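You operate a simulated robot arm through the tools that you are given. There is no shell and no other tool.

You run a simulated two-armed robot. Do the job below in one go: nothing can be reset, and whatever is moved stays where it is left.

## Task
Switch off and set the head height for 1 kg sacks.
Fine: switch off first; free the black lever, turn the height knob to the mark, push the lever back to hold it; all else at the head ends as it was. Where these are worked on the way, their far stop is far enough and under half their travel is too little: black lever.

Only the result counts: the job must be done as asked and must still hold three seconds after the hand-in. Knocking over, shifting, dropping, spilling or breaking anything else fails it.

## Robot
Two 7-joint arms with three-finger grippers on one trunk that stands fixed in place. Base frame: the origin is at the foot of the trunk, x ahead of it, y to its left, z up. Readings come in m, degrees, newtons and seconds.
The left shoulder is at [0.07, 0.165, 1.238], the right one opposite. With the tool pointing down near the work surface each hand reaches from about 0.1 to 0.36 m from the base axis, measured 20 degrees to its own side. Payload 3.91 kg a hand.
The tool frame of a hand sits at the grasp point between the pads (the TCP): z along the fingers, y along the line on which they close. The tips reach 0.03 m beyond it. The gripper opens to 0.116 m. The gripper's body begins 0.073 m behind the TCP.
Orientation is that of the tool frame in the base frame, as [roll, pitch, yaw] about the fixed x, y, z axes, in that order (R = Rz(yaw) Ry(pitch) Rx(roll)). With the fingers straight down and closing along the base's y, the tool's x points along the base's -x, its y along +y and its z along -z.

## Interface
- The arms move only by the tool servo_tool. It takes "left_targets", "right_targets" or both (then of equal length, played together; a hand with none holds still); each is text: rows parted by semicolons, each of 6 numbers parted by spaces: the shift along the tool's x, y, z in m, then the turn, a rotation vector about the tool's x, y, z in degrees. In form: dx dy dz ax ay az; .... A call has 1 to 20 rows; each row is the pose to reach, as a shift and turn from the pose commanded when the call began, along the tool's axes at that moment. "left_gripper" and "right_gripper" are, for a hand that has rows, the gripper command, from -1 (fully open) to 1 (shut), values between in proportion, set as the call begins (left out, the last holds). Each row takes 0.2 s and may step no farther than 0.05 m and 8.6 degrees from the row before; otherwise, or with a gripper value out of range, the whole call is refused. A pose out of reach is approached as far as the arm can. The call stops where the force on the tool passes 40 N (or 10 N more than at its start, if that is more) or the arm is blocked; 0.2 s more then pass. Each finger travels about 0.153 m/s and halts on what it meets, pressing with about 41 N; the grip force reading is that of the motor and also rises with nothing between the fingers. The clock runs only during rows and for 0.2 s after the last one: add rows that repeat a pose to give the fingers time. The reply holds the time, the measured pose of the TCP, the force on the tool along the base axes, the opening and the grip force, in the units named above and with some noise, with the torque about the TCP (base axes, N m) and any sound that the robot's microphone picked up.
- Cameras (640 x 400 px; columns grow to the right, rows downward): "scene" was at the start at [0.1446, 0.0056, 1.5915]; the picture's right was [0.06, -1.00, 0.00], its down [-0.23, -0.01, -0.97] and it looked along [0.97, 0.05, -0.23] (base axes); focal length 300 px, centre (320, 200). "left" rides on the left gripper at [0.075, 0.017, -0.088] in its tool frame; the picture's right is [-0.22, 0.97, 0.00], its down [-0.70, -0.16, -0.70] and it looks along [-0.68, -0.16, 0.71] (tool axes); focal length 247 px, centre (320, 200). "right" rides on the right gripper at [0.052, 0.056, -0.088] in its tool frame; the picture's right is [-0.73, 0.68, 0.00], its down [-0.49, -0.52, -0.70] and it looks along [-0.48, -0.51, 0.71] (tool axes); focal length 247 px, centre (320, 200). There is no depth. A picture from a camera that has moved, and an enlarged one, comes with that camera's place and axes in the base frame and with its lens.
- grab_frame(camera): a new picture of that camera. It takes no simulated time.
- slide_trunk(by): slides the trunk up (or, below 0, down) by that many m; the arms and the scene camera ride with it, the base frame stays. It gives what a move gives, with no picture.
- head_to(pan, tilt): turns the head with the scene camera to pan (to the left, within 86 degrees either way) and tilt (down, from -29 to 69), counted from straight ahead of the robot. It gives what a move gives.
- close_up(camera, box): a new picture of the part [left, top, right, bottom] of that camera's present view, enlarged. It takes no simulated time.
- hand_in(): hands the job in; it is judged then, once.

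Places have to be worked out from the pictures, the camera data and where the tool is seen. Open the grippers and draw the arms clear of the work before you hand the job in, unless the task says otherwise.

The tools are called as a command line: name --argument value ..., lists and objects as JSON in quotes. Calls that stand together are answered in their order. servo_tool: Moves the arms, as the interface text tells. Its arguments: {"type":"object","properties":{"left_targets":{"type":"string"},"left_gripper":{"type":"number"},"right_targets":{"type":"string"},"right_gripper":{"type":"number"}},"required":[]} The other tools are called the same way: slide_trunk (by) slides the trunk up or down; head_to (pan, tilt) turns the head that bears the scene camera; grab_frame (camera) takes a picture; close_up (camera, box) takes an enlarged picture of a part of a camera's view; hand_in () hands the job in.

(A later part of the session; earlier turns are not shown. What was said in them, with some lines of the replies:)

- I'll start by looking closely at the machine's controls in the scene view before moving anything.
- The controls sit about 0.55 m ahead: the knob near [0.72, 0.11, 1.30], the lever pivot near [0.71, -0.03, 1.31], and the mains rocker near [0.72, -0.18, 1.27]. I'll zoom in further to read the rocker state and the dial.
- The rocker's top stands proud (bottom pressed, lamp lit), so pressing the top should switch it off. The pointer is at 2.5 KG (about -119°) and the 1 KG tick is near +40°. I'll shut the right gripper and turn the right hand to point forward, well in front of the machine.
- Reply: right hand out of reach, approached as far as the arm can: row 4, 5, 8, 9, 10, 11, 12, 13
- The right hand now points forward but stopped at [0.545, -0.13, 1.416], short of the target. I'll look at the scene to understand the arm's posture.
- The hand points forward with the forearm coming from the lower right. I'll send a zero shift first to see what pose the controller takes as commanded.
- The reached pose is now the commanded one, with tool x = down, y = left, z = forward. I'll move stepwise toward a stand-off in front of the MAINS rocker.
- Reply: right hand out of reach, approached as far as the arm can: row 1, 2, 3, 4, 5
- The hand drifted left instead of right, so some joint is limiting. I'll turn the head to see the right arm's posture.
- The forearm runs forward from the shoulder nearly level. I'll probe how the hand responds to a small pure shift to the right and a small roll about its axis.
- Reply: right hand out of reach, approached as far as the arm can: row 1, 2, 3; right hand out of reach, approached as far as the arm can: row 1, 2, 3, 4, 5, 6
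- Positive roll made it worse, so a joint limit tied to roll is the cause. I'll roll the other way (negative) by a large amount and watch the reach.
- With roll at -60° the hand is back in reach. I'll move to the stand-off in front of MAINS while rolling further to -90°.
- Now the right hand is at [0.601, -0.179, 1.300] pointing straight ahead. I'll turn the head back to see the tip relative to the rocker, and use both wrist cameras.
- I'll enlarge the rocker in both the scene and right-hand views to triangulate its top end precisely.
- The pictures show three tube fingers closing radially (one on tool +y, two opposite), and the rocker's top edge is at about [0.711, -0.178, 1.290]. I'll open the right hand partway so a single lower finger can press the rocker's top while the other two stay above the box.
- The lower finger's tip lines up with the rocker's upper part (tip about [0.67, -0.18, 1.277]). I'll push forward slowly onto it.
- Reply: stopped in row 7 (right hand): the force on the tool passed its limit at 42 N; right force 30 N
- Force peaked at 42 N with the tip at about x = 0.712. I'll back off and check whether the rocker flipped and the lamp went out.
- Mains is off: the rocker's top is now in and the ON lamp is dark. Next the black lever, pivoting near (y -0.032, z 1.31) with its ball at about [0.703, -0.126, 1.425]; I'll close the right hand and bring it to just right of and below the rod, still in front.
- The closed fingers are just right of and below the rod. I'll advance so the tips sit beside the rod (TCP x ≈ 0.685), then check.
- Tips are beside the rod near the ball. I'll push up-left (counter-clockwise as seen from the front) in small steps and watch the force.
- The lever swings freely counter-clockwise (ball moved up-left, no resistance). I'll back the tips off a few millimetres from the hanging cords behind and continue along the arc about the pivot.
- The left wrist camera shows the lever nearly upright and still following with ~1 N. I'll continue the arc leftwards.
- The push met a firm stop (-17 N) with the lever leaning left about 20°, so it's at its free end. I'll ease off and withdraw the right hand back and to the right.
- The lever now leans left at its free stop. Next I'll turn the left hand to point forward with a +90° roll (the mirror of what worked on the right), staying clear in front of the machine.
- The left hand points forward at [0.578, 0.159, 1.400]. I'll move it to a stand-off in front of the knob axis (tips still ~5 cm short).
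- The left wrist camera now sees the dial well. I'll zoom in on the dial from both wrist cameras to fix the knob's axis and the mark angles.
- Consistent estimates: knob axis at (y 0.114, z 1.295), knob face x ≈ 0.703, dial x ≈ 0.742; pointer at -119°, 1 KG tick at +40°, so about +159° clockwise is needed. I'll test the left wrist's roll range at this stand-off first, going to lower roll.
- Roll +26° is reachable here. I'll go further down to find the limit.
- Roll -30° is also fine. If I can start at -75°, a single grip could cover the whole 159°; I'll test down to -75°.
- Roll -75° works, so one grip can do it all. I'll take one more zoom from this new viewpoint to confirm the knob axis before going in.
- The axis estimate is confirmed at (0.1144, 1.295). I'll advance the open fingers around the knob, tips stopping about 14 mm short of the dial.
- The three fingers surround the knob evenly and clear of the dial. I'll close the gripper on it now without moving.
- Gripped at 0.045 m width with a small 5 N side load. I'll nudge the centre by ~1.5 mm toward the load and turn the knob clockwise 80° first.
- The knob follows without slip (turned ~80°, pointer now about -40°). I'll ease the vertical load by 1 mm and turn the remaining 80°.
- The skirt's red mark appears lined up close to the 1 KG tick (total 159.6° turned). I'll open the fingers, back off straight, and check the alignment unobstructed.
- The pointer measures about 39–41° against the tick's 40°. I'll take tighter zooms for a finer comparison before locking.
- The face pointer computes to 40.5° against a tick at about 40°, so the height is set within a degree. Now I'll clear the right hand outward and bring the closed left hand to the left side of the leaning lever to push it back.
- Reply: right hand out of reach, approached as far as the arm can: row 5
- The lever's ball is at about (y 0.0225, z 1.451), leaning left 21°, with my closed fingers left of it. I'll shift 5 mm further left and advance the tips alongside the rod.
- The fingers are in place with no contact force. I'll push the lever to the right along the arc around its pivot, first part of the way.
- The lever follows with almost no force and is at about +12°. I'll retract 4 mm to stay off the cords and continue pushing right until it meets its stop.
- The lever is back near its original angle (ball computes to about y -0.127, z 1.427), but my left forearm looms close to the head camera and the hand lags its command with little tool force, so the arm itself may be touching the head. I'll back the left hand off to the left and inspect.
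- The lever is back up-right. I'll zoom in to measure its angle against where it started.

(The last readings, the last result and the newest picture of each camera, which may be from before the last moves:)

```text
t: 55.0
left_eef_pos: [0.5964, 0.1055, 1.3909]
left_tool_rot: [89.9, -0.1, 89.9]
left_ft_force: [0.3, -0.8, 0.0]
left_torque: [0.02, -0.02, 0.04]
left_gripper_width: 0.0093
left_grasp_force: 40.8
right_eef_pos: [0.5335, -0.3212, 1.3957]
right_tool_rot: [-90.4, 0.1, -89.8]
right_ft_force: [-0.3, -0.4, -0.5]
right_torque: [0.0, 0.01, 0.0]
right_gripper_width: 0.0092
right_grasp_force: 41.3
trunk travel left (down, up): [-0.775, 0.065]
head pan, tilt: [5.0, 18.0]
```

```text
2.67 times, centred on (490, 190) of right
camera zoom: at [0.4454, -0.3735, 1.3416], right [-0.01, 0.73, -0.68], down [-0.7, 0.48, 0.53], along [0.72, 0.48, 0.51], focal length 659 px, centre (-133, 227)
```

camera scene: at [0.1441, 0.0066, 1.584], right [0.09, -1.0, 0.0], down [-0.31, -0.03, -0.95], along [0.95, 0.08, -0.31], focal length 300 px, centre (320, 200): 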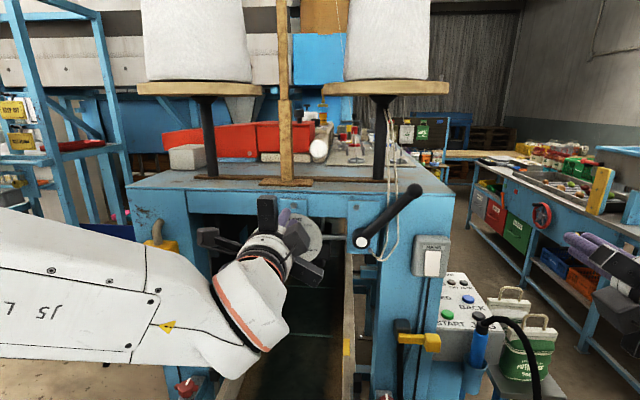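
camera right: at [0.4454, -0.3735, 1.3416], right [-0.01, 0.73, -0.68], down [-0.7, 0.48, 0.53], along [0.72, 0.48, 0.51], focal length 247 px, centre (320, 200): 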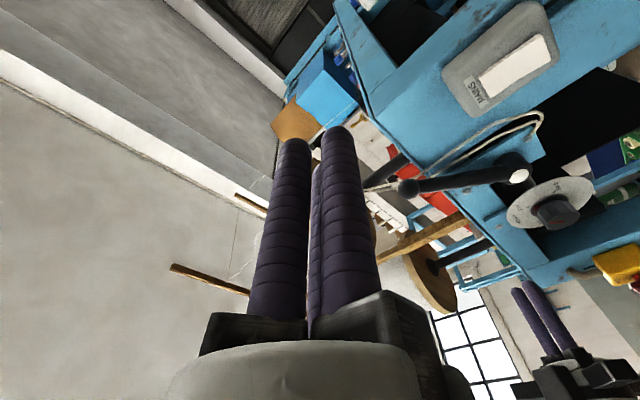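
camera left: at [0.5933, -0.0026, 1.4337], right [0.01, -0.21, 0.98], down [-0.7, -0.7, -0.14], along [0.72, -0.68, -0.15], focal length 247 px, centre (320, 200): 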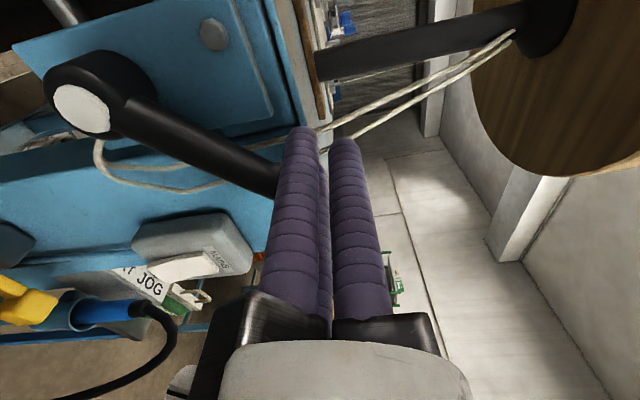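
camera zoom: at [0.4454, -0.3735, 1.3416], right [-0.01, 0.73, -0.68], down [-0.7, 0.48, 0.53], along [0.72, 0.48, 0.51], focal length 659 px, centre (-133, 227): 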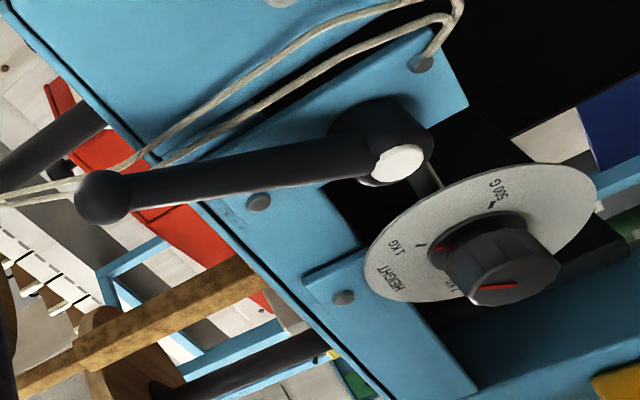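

The lever measures 39.7° now versus 39.5° at the start, so it is back; but that last push was light. I'll clear the left hand outward and bring the closed right hand to the upper-left side of the lever to seat it firmly.

servo_tool --left_targets "0.012 0 -0.004 0 0 0; 0.025 0 -0.008 0 0 0; 0.038 0 -0.012 0 0 0; 0.05 0 -0.016 0 0 0; 0.063 0 -0.02 0 0 0; 0.075 0 -0.024 0 0 0; 0.088 0 -0.028 0 0 0; 0.1 0 -0.03 0 0 0; 0.1 0 -0.03 0 0 0; 0.1 0 -0.03 0 0 0" --right_targets "-0.02 -0.004 0.008 0 0 0; -0.045 -0.009 0.016 0 0 0; -0.075 -0.014 0.025 0 0 0; -0.105 -0.019 0.035 0 0 0; -0.135 -0.025 0.045 0 0 0; -0.165 -0.03 0.055 0 0 0; -0.195 -0.035 0.065 0 0 0; -0.225 -0.039 0.075 0 0 0; -0.256 -0.039 0.087 0 0 0; -0.256 -0.039 0.087 0 0 0"

grab_frame --camera "scene"

grab_frame --camera "right"

```text
t: 57.2
left_eef_pos: [0.5699, 0.204, 1.3888]
left_tool_rot: [89.9, 0.1, 90.1]
left_ft_force: [1.1, -0.5, -0.1]
left_torque: [-0.02, 0.0, -0.01]
left_gripper_width: 0.009
left_grasp_force: 41.1
right_eef_pos: [0.6164, -0.0673, 1.4351]
right_tool_rot: [-90.3, 0.1, -89.9]
right_ft_force: [0.4, -0.9, 0.0]
right_torque: [-0.02, 0.0, 0.01]
right_gripper_width: 0.0091
right_grasp_force: 41.2
trunk travel left (down, up): [-0.775, 0.065]
head pan, tilt: [5.0, 18.0]
```

```text
taken
camera scene: at [0.1437, 0.0074, 1.5841], right [0.09, -1.0, 0.0], down [-0.31, -0.03, -0.95], along [0.95, 0.08, -0.31], focal length 300 px, centre (320, 200)
```

scene: 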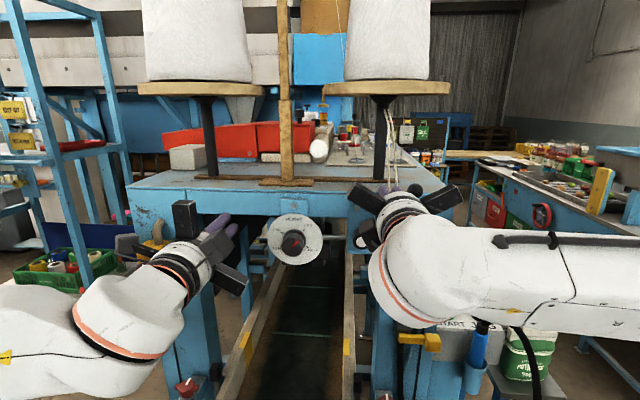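

```text
taken
camera right: at [0.5273, -0.1194, 1.381], right [0.0, 0.73, -0.68], down [-0.7, 0.48, 0.53], along [0.72, 0.48, 0.51], focal length 247 px, centre (320, 200)
```

right: 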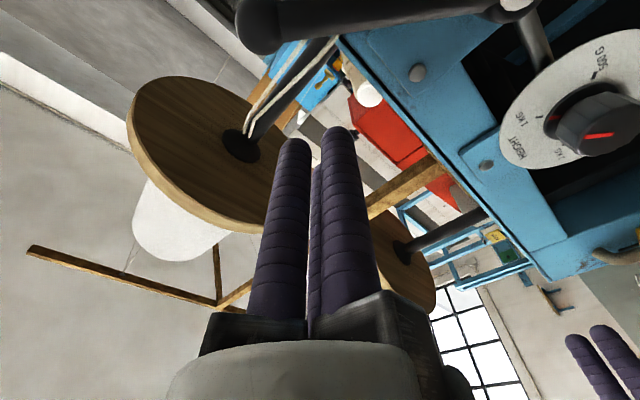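

The right fingers are upper-left of the rod with ~2 cm clearance. I'll advance alongside it, then press right-down gently to seat the lever.

servo_tool --right_targets "0 0 0.02 0 0 0; 0 0 0.04 0 0 0; 0 0 0.055 0 0 0; 0 0 0.065 0 0 0; 0.0077 0.0064 0.065 0 0 0; 0.0131 0.0109 0.065 0 0 0; 0.0161 0.0134 0.065 0 0 0; 0.0192 0.016 0.065 0 0 0; 0.0192 0.016 0.065 0 0 0"

```text
t: 59.2
left_eef_pos: [0.5703, 0.2058, 1.3895]
left_tool_rot: [90.1, 0.1, 90.1]
left_ft_force: [-0.2, 0.0, 0.4]
left_torque: [0.01, -0.05, 0.02]
left_gripper_width: 0.0089
left_grasp_force: 41.0
right_eef_pos: [0.6829, -0.0824, 1.4165]
right_tool_rot: [-90.4, -0.1, -90.0]
right_ft_force: [0.1, 0.7, 0.8]
right_torque: [0.0, 0.02, 0.0]
right_gripper_width: 0.0091
right_grasp_force: 41.7
trunk travel left (down, up): [-0.775, 0.065]
head pan, tilt: [5.0, 18.0]
```

Now about at contact with no load. I'll press further in 2 mm steps and read the force.

servo_tool --right_targets "0.0015 0.0013 0 0 0 0; 0.0031 0.0026 0 0 0 0; 0.0046 0.0038 0 0 0 0; 0.0062 0.0051 0 0 0 0; 0.0062 0.0051 0 0 0 0"

grab_frame --camera "right"

```text
t: 60.4
left_eef_pos: [0.569, 0.2078, 1.3895]
left_tool_rot: [89.9, 0.2, 90.1]
left_ft_force: [0.5, -0.6, 0.6]
left_torque: [-0.04, 0.02, -0.05]
left_gripper_width: 0.0091
left_grasp_force: 41.5
right_eef_pos: [0.6821, -0.0829, 1.4149]
right_tool_rot: [-90.1, -0.2, -89.7]
right_ft_force: [2.7, 12.7, 16.9]
right_torque: [0.15, -0.46, 0.34]
right_gripper_width: 0.009
right_grasp_force: 41.0
trunk travel left (down, up): [-0.775, 0.065]
head pan, tilt: [5.0, 18.0]
```

```text
taken
camera right: at [0.5933, -0.1354, 1.3599], right [0.0, 0.73, -0.68], down [-0.7, 0.48, 0.52], along [0.71, 0.48, 0.51], focal length 247 px, centre (320, 200)
```

right: 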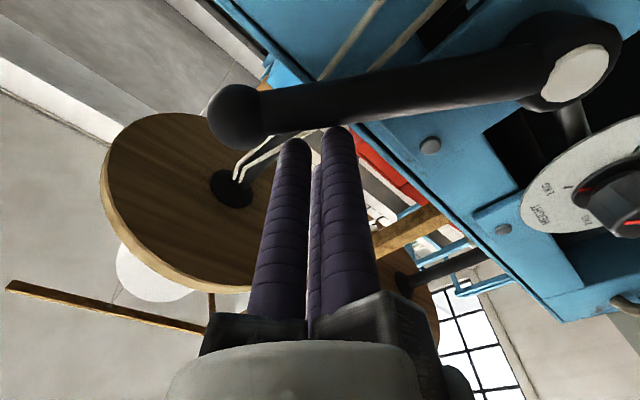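

About 21 N with no movement: the lever is hard against its holding stop. I'll release off the rod, withdraw straight back, then out to the right.

servo_tool --right_targets "-0.008 -0.0065 0 0 0 0; -0.015 -0.0125 0 0 0 0; -0.016 -0.013 -0.02 0 0 0; -0.016 -0.013 -0.05 0 0 0; -0.016 -0.013 -0.08 0 0 0; -0.016 -0.013 -0.11 0 0 0; 0.02 -0.013 -0.12 0 0 0; 0.06 -0.013 -0.12 0 0 0; 0.1 -0.013 -0.12 0 0 0; 0.14 -0.013 -0.12 0 0 0; 0.18 -0.013 -0.12 0 0 0; 0.2 -0.013 -0.12 0 0 0; 0.2 -0.013 -0.12 0 0 0"

grab_frame --camera "scene"

close_up --camera "scene" --box '[250, 170, 450, 300]'

close_up --camera "scene" --box '[290, 222, 338, 252]'

close_up --camera "scene" --box '[400, 225, 500, 300]'

```text
t: 63.2
left_eef_pos: [0.5714, 0.2057, 1.389]
left_tool_rot: [89.9, -0.1, 90.1]
left_ft_force: [0.4, 0.5, 0.1]
left_torque: [0.0, -0.02, -0.01]
left_gripper_width: 0.009
left_grasp_force: 40.4
right_eef_pos: [0.5648, -0.2882, 1.4282]
right_tool_rot: [-90.3, -0.1, -89.8]
right_ft_force: [0.7, -0.2, -0.2]
right_torque: [0.0, -0.02, 0.0]
right_gripper_width: 0.0089
right_grasp_force: 41.3
trunk travel left (down, up): [-0.775, 0.065]
head pan, tilt: [5.0, 18.0]
```

```text
taken
camera scene: at [0.1446, 0.0089, 1.584], right [0.09, -1.0, 0.0], down [-0.31, -0.03, -0.95], along [0.95, 0.08, -0.31], focal length 300 px, centre (320, 200)
```

scene: 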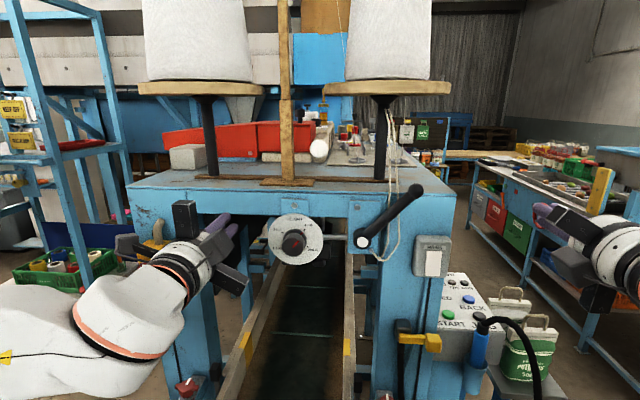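

```text
3.08 times, centred on (350, 235) of scene
camera zoom: at [0.1446, 0.0089, 1.584], right [0.09, -1.0, 0.0], down [-0.31, -0.03, -0.95], along [0.95, 0.08, -0.31], focal length 922 px, centre (228, 92)
```

zoom: 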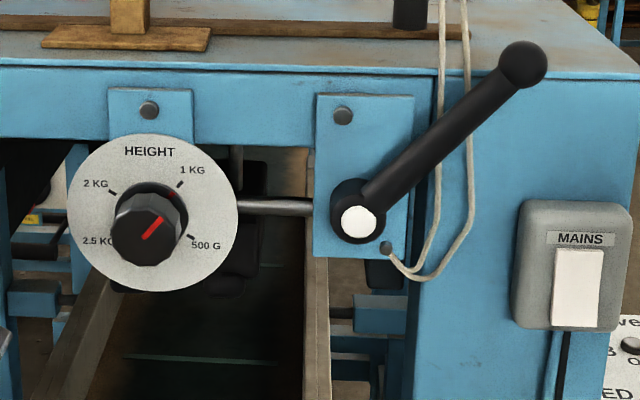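

```text
13.33 times, centred on (314, 237) of scene
camera zoom: at [0.1446, 0.0089, 1.584], right [0.09, -1.0, 0.0], down [-0.31, -0.03, -0.95], along [0.95, 0.08, -0.31], focal length 3995 px, centre (400, -293)
```

zoom: 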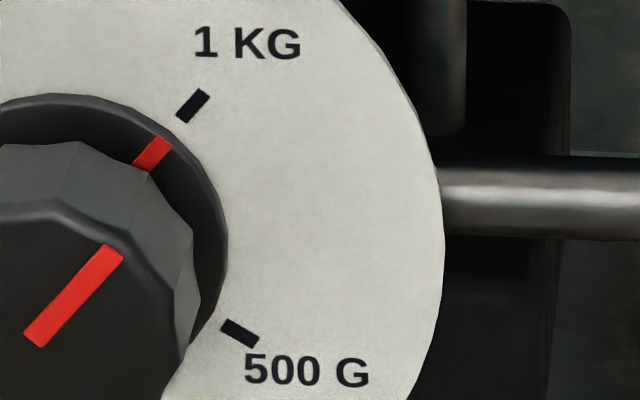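

```text
5.33 times, centred on (450, 262) of scene
camera zoom: at [0.1446, 0.0089, 1.584], right [0.09, -1.0, 0.0], down [-0.31, -0.03, -0.95], along [0.95, 0.08, -0.31], focal length 1598 px, centre (-373, -133)
```

zoom: 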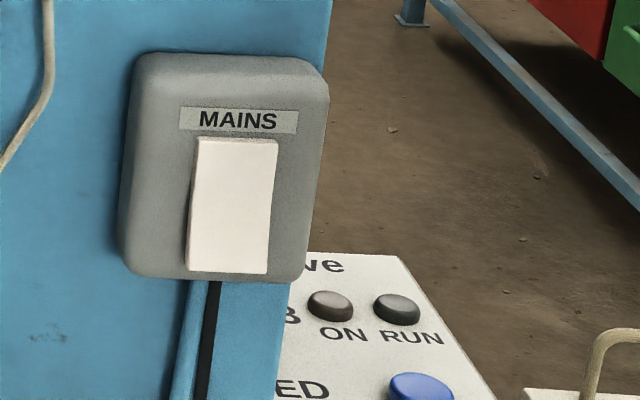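

Everything reads as wanted: mains rocker off with lamps dark, pointer on 1 KG, lever back on its stop. I'll open both grippers and draw both hands back a little, clear of the work.

servo_tool --left_targets "0 0 -0.01 0 0 0; 0.01 0.01 -0.025 0 0 0; 0.02 0.02 -0.04 0 0 0; 0.02 0.02 -0.05 0 0 0; 0.02 0.02 -0.05 0 0 0" --left_gripper -1 --right_targets "0 0 -0.01 0 0 0; 0 0 -0.02 0 0 0; 0 0 -0.03 0 0 0; 0 0 -0.04 0 0 0; 0 0 -0.04 0 0 0" --right_gripper -1

head_to --pan 15 --tilt 22

grab_frame --camera "scene"

grab_frame --camera "left"

grab_frame --camera "right"

```text
t: 64.4
left_eef_pos: [0.5315, 0.2239, 1.4185]
left_tool_rot: [90.0, 0.0, 90.1]
left_ft_force: [-0.2, 0.3, -1.1]
left_torque: [-0.01, 0.01, -0.03]
left_gripper_width: 0.1161
left_grasp_force: 0.1
left hand out of reach, approached as far as the arm can: row 3, 4, 5
right_eef_pos: [0.5249, -0.2882, 1.4272]
right_tool_rot: [-90.3, -0.1, -90.0]
right_ft_force: [-0.9, -0.2, -0.4]
right_torque: [0.01, 0.0, 0.01]
right_gripper_width: 0.1163
right_grasp_force: 0.0
trunk travel left (down, up): [-0.775, 0.065]
head pan, tilt: [5.0, 18.0]
```

```text
t: 65.2
left_eef_pos: [0.5315, 0.2241, 1.4191]
left_tool_rot: [90.1, 0.0, 90.0]
left_ft_force: [-0.1, 0.1, -0.4]
left_torque: [0.03, 0.02, -0.02]
left_gripper_width: 0.116
left_grasp_force: 0.1
right_eef_pos: [0.5242, -0.2889, 1.4269]
right_tool_rot: [-90.3, 0.0, -89.9]
right_ft_force: [0.1, 0.3, -0.2]
right_torque: [0.0, 0.0, -0.03]
right_gripper_width: 0.1159
right_grasp_force: 0.1
trunk travel left (down, up): [-0.775, 0.065]
head pan, tilt: [15.0, 22.0]
```

```text
taken
camera scene: at [0.1409, 0.0245, 1.5775], right [0.26, -0.97, 0.0], down [-0.36, -0.1, -0.93], along [0.9, 0.24, -0.37], focal length 300 px, centre (320, 200)
```

scene: 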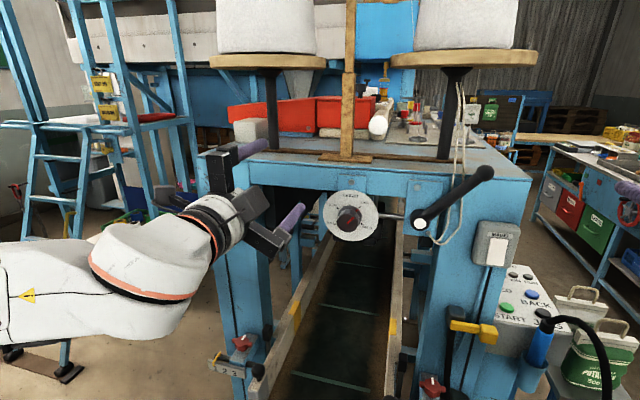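

```text
taken
camera left: at [0.4431, 0.2989, 1.4372], right [0.0, -0.22, 0.97], down [-0.7, -0.7, -0.16], along [0.72, -0.68, -0.16], focal length 247 px, centre (320, 200)
```

left: 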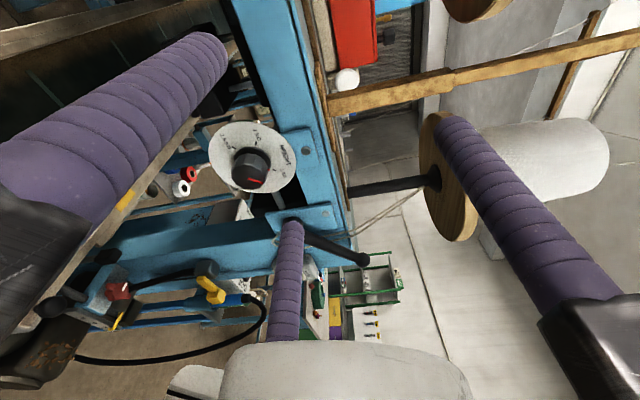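

```text
taken
camera right: at [0.4362, -0.341, 1.3726], right [-0.01, 0.73, -0.68], down [-0.7, 0.48, 0.53], along [0.72, 0.48, 0.51], focal length 247 px, centre (320, 200)
```

right: 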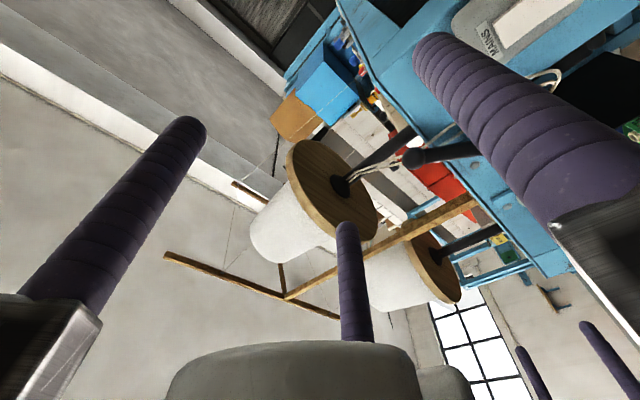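

All results look right and both hands are open and clear. The left wrist hides the STOP button, so I'll raise the left hand a little to confirm nothing there was disturbed.

servo_tool --left_targets "0 0.025 0 0 0 0; 0 0.05 0 0 0 0; 0 0.075 0 0 0 0; 0 0.1 0 0 0 0; 0 0.1 0 0 0 0"

grab_frame --camera "scene"

close_up --camera "scene" --box '[290, 150, 540, 310]'

```text
t: 66.4
left_eef_pos: [0.5318, 0.2251, 1.5199]
left_tool_rot: [89.9, 0.0, 90.0]
left_ft_force: [-0.6, 0.5, -0.1]
left_torque: [0.01, 0.0, 0.0]
left_gripper_width: 0.1162
left_grasp_force: 0.1
right_eef_pos: [0.5254, -0.289, 1.4272]
right_tool_rot: [-90.3, 0.0, -89.9]
right_ft_force: [-1.1, 0.1, 0.2]
right_torque: [0.01, -0.01, 0.01]
right_gripper_width: 0.1161
right_grasp_force: 0.1
trunk travel left (down, up): [-0.775, 0.065]
head pan, tilt: [15.0, 22.0]
```

```text
taken
camera scene: at [0.141, 0.0247, 1.5775], right [0.26, -0.97, 0.0], down [-0.36, -0.1, -0.93], along [0.9, 0.24, -0.37], focal length 300 px, centre (320, 200)
```

scene: 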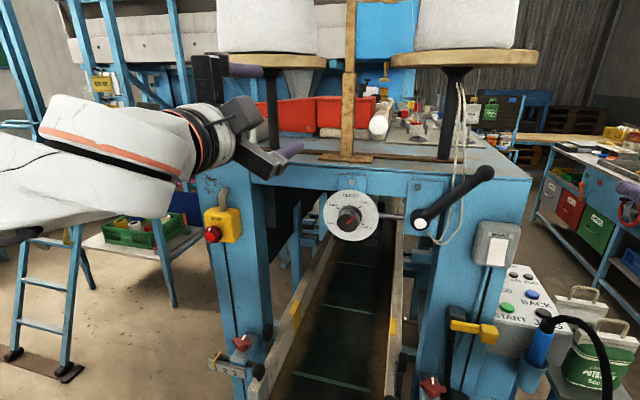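

```text
2.50 times, centred on (415, 230) of scene
camera zoom: at [0.141, 0.0247, 1.5775], right [0.26, -0.97, 0.0], down [-0.36, -0.1, -0.93], along [0.9, 0.24, -0.37], focal length 749 px, centre (82, 125)
```

zoom: 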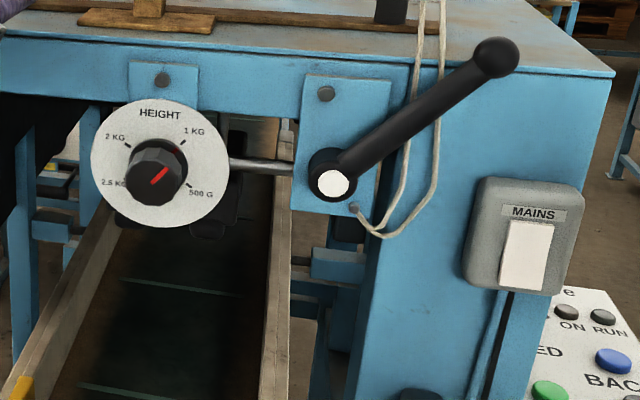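

The STOP button and everything else on the head look untouched. Mains is off, the knob points at 1 KG, the lever is back on its holding stop, and both hands are open and clear, so I'm handing the job in.

hand_in

```text
The job is handed in.
```

The machine is switched off and the head height is set for 1 kg sacks; the job is handed in.

- **Mains:** I pressed the MAINS rocker to off first. The ON lamp went dark.
- **Black lever:** I swung it all the way to its free stop before touching the knob. Afterwards I pushed it back to where it started, and it didn't move under about 21 N.
- **Height knob:** I turned it from 2.5 KG to 1 KG. The pointer measures within about 1° of the mark.
- **Everything else:** The STOP button and the other controls on the head looked unchanged in the last pictures. Both grippers are open and the arms are clear of the work.

While pushing the lever back, the left arm lightly touched the robot's own camera head. The head returned to position once I backed off, and I finished seating the lever with the right hand.
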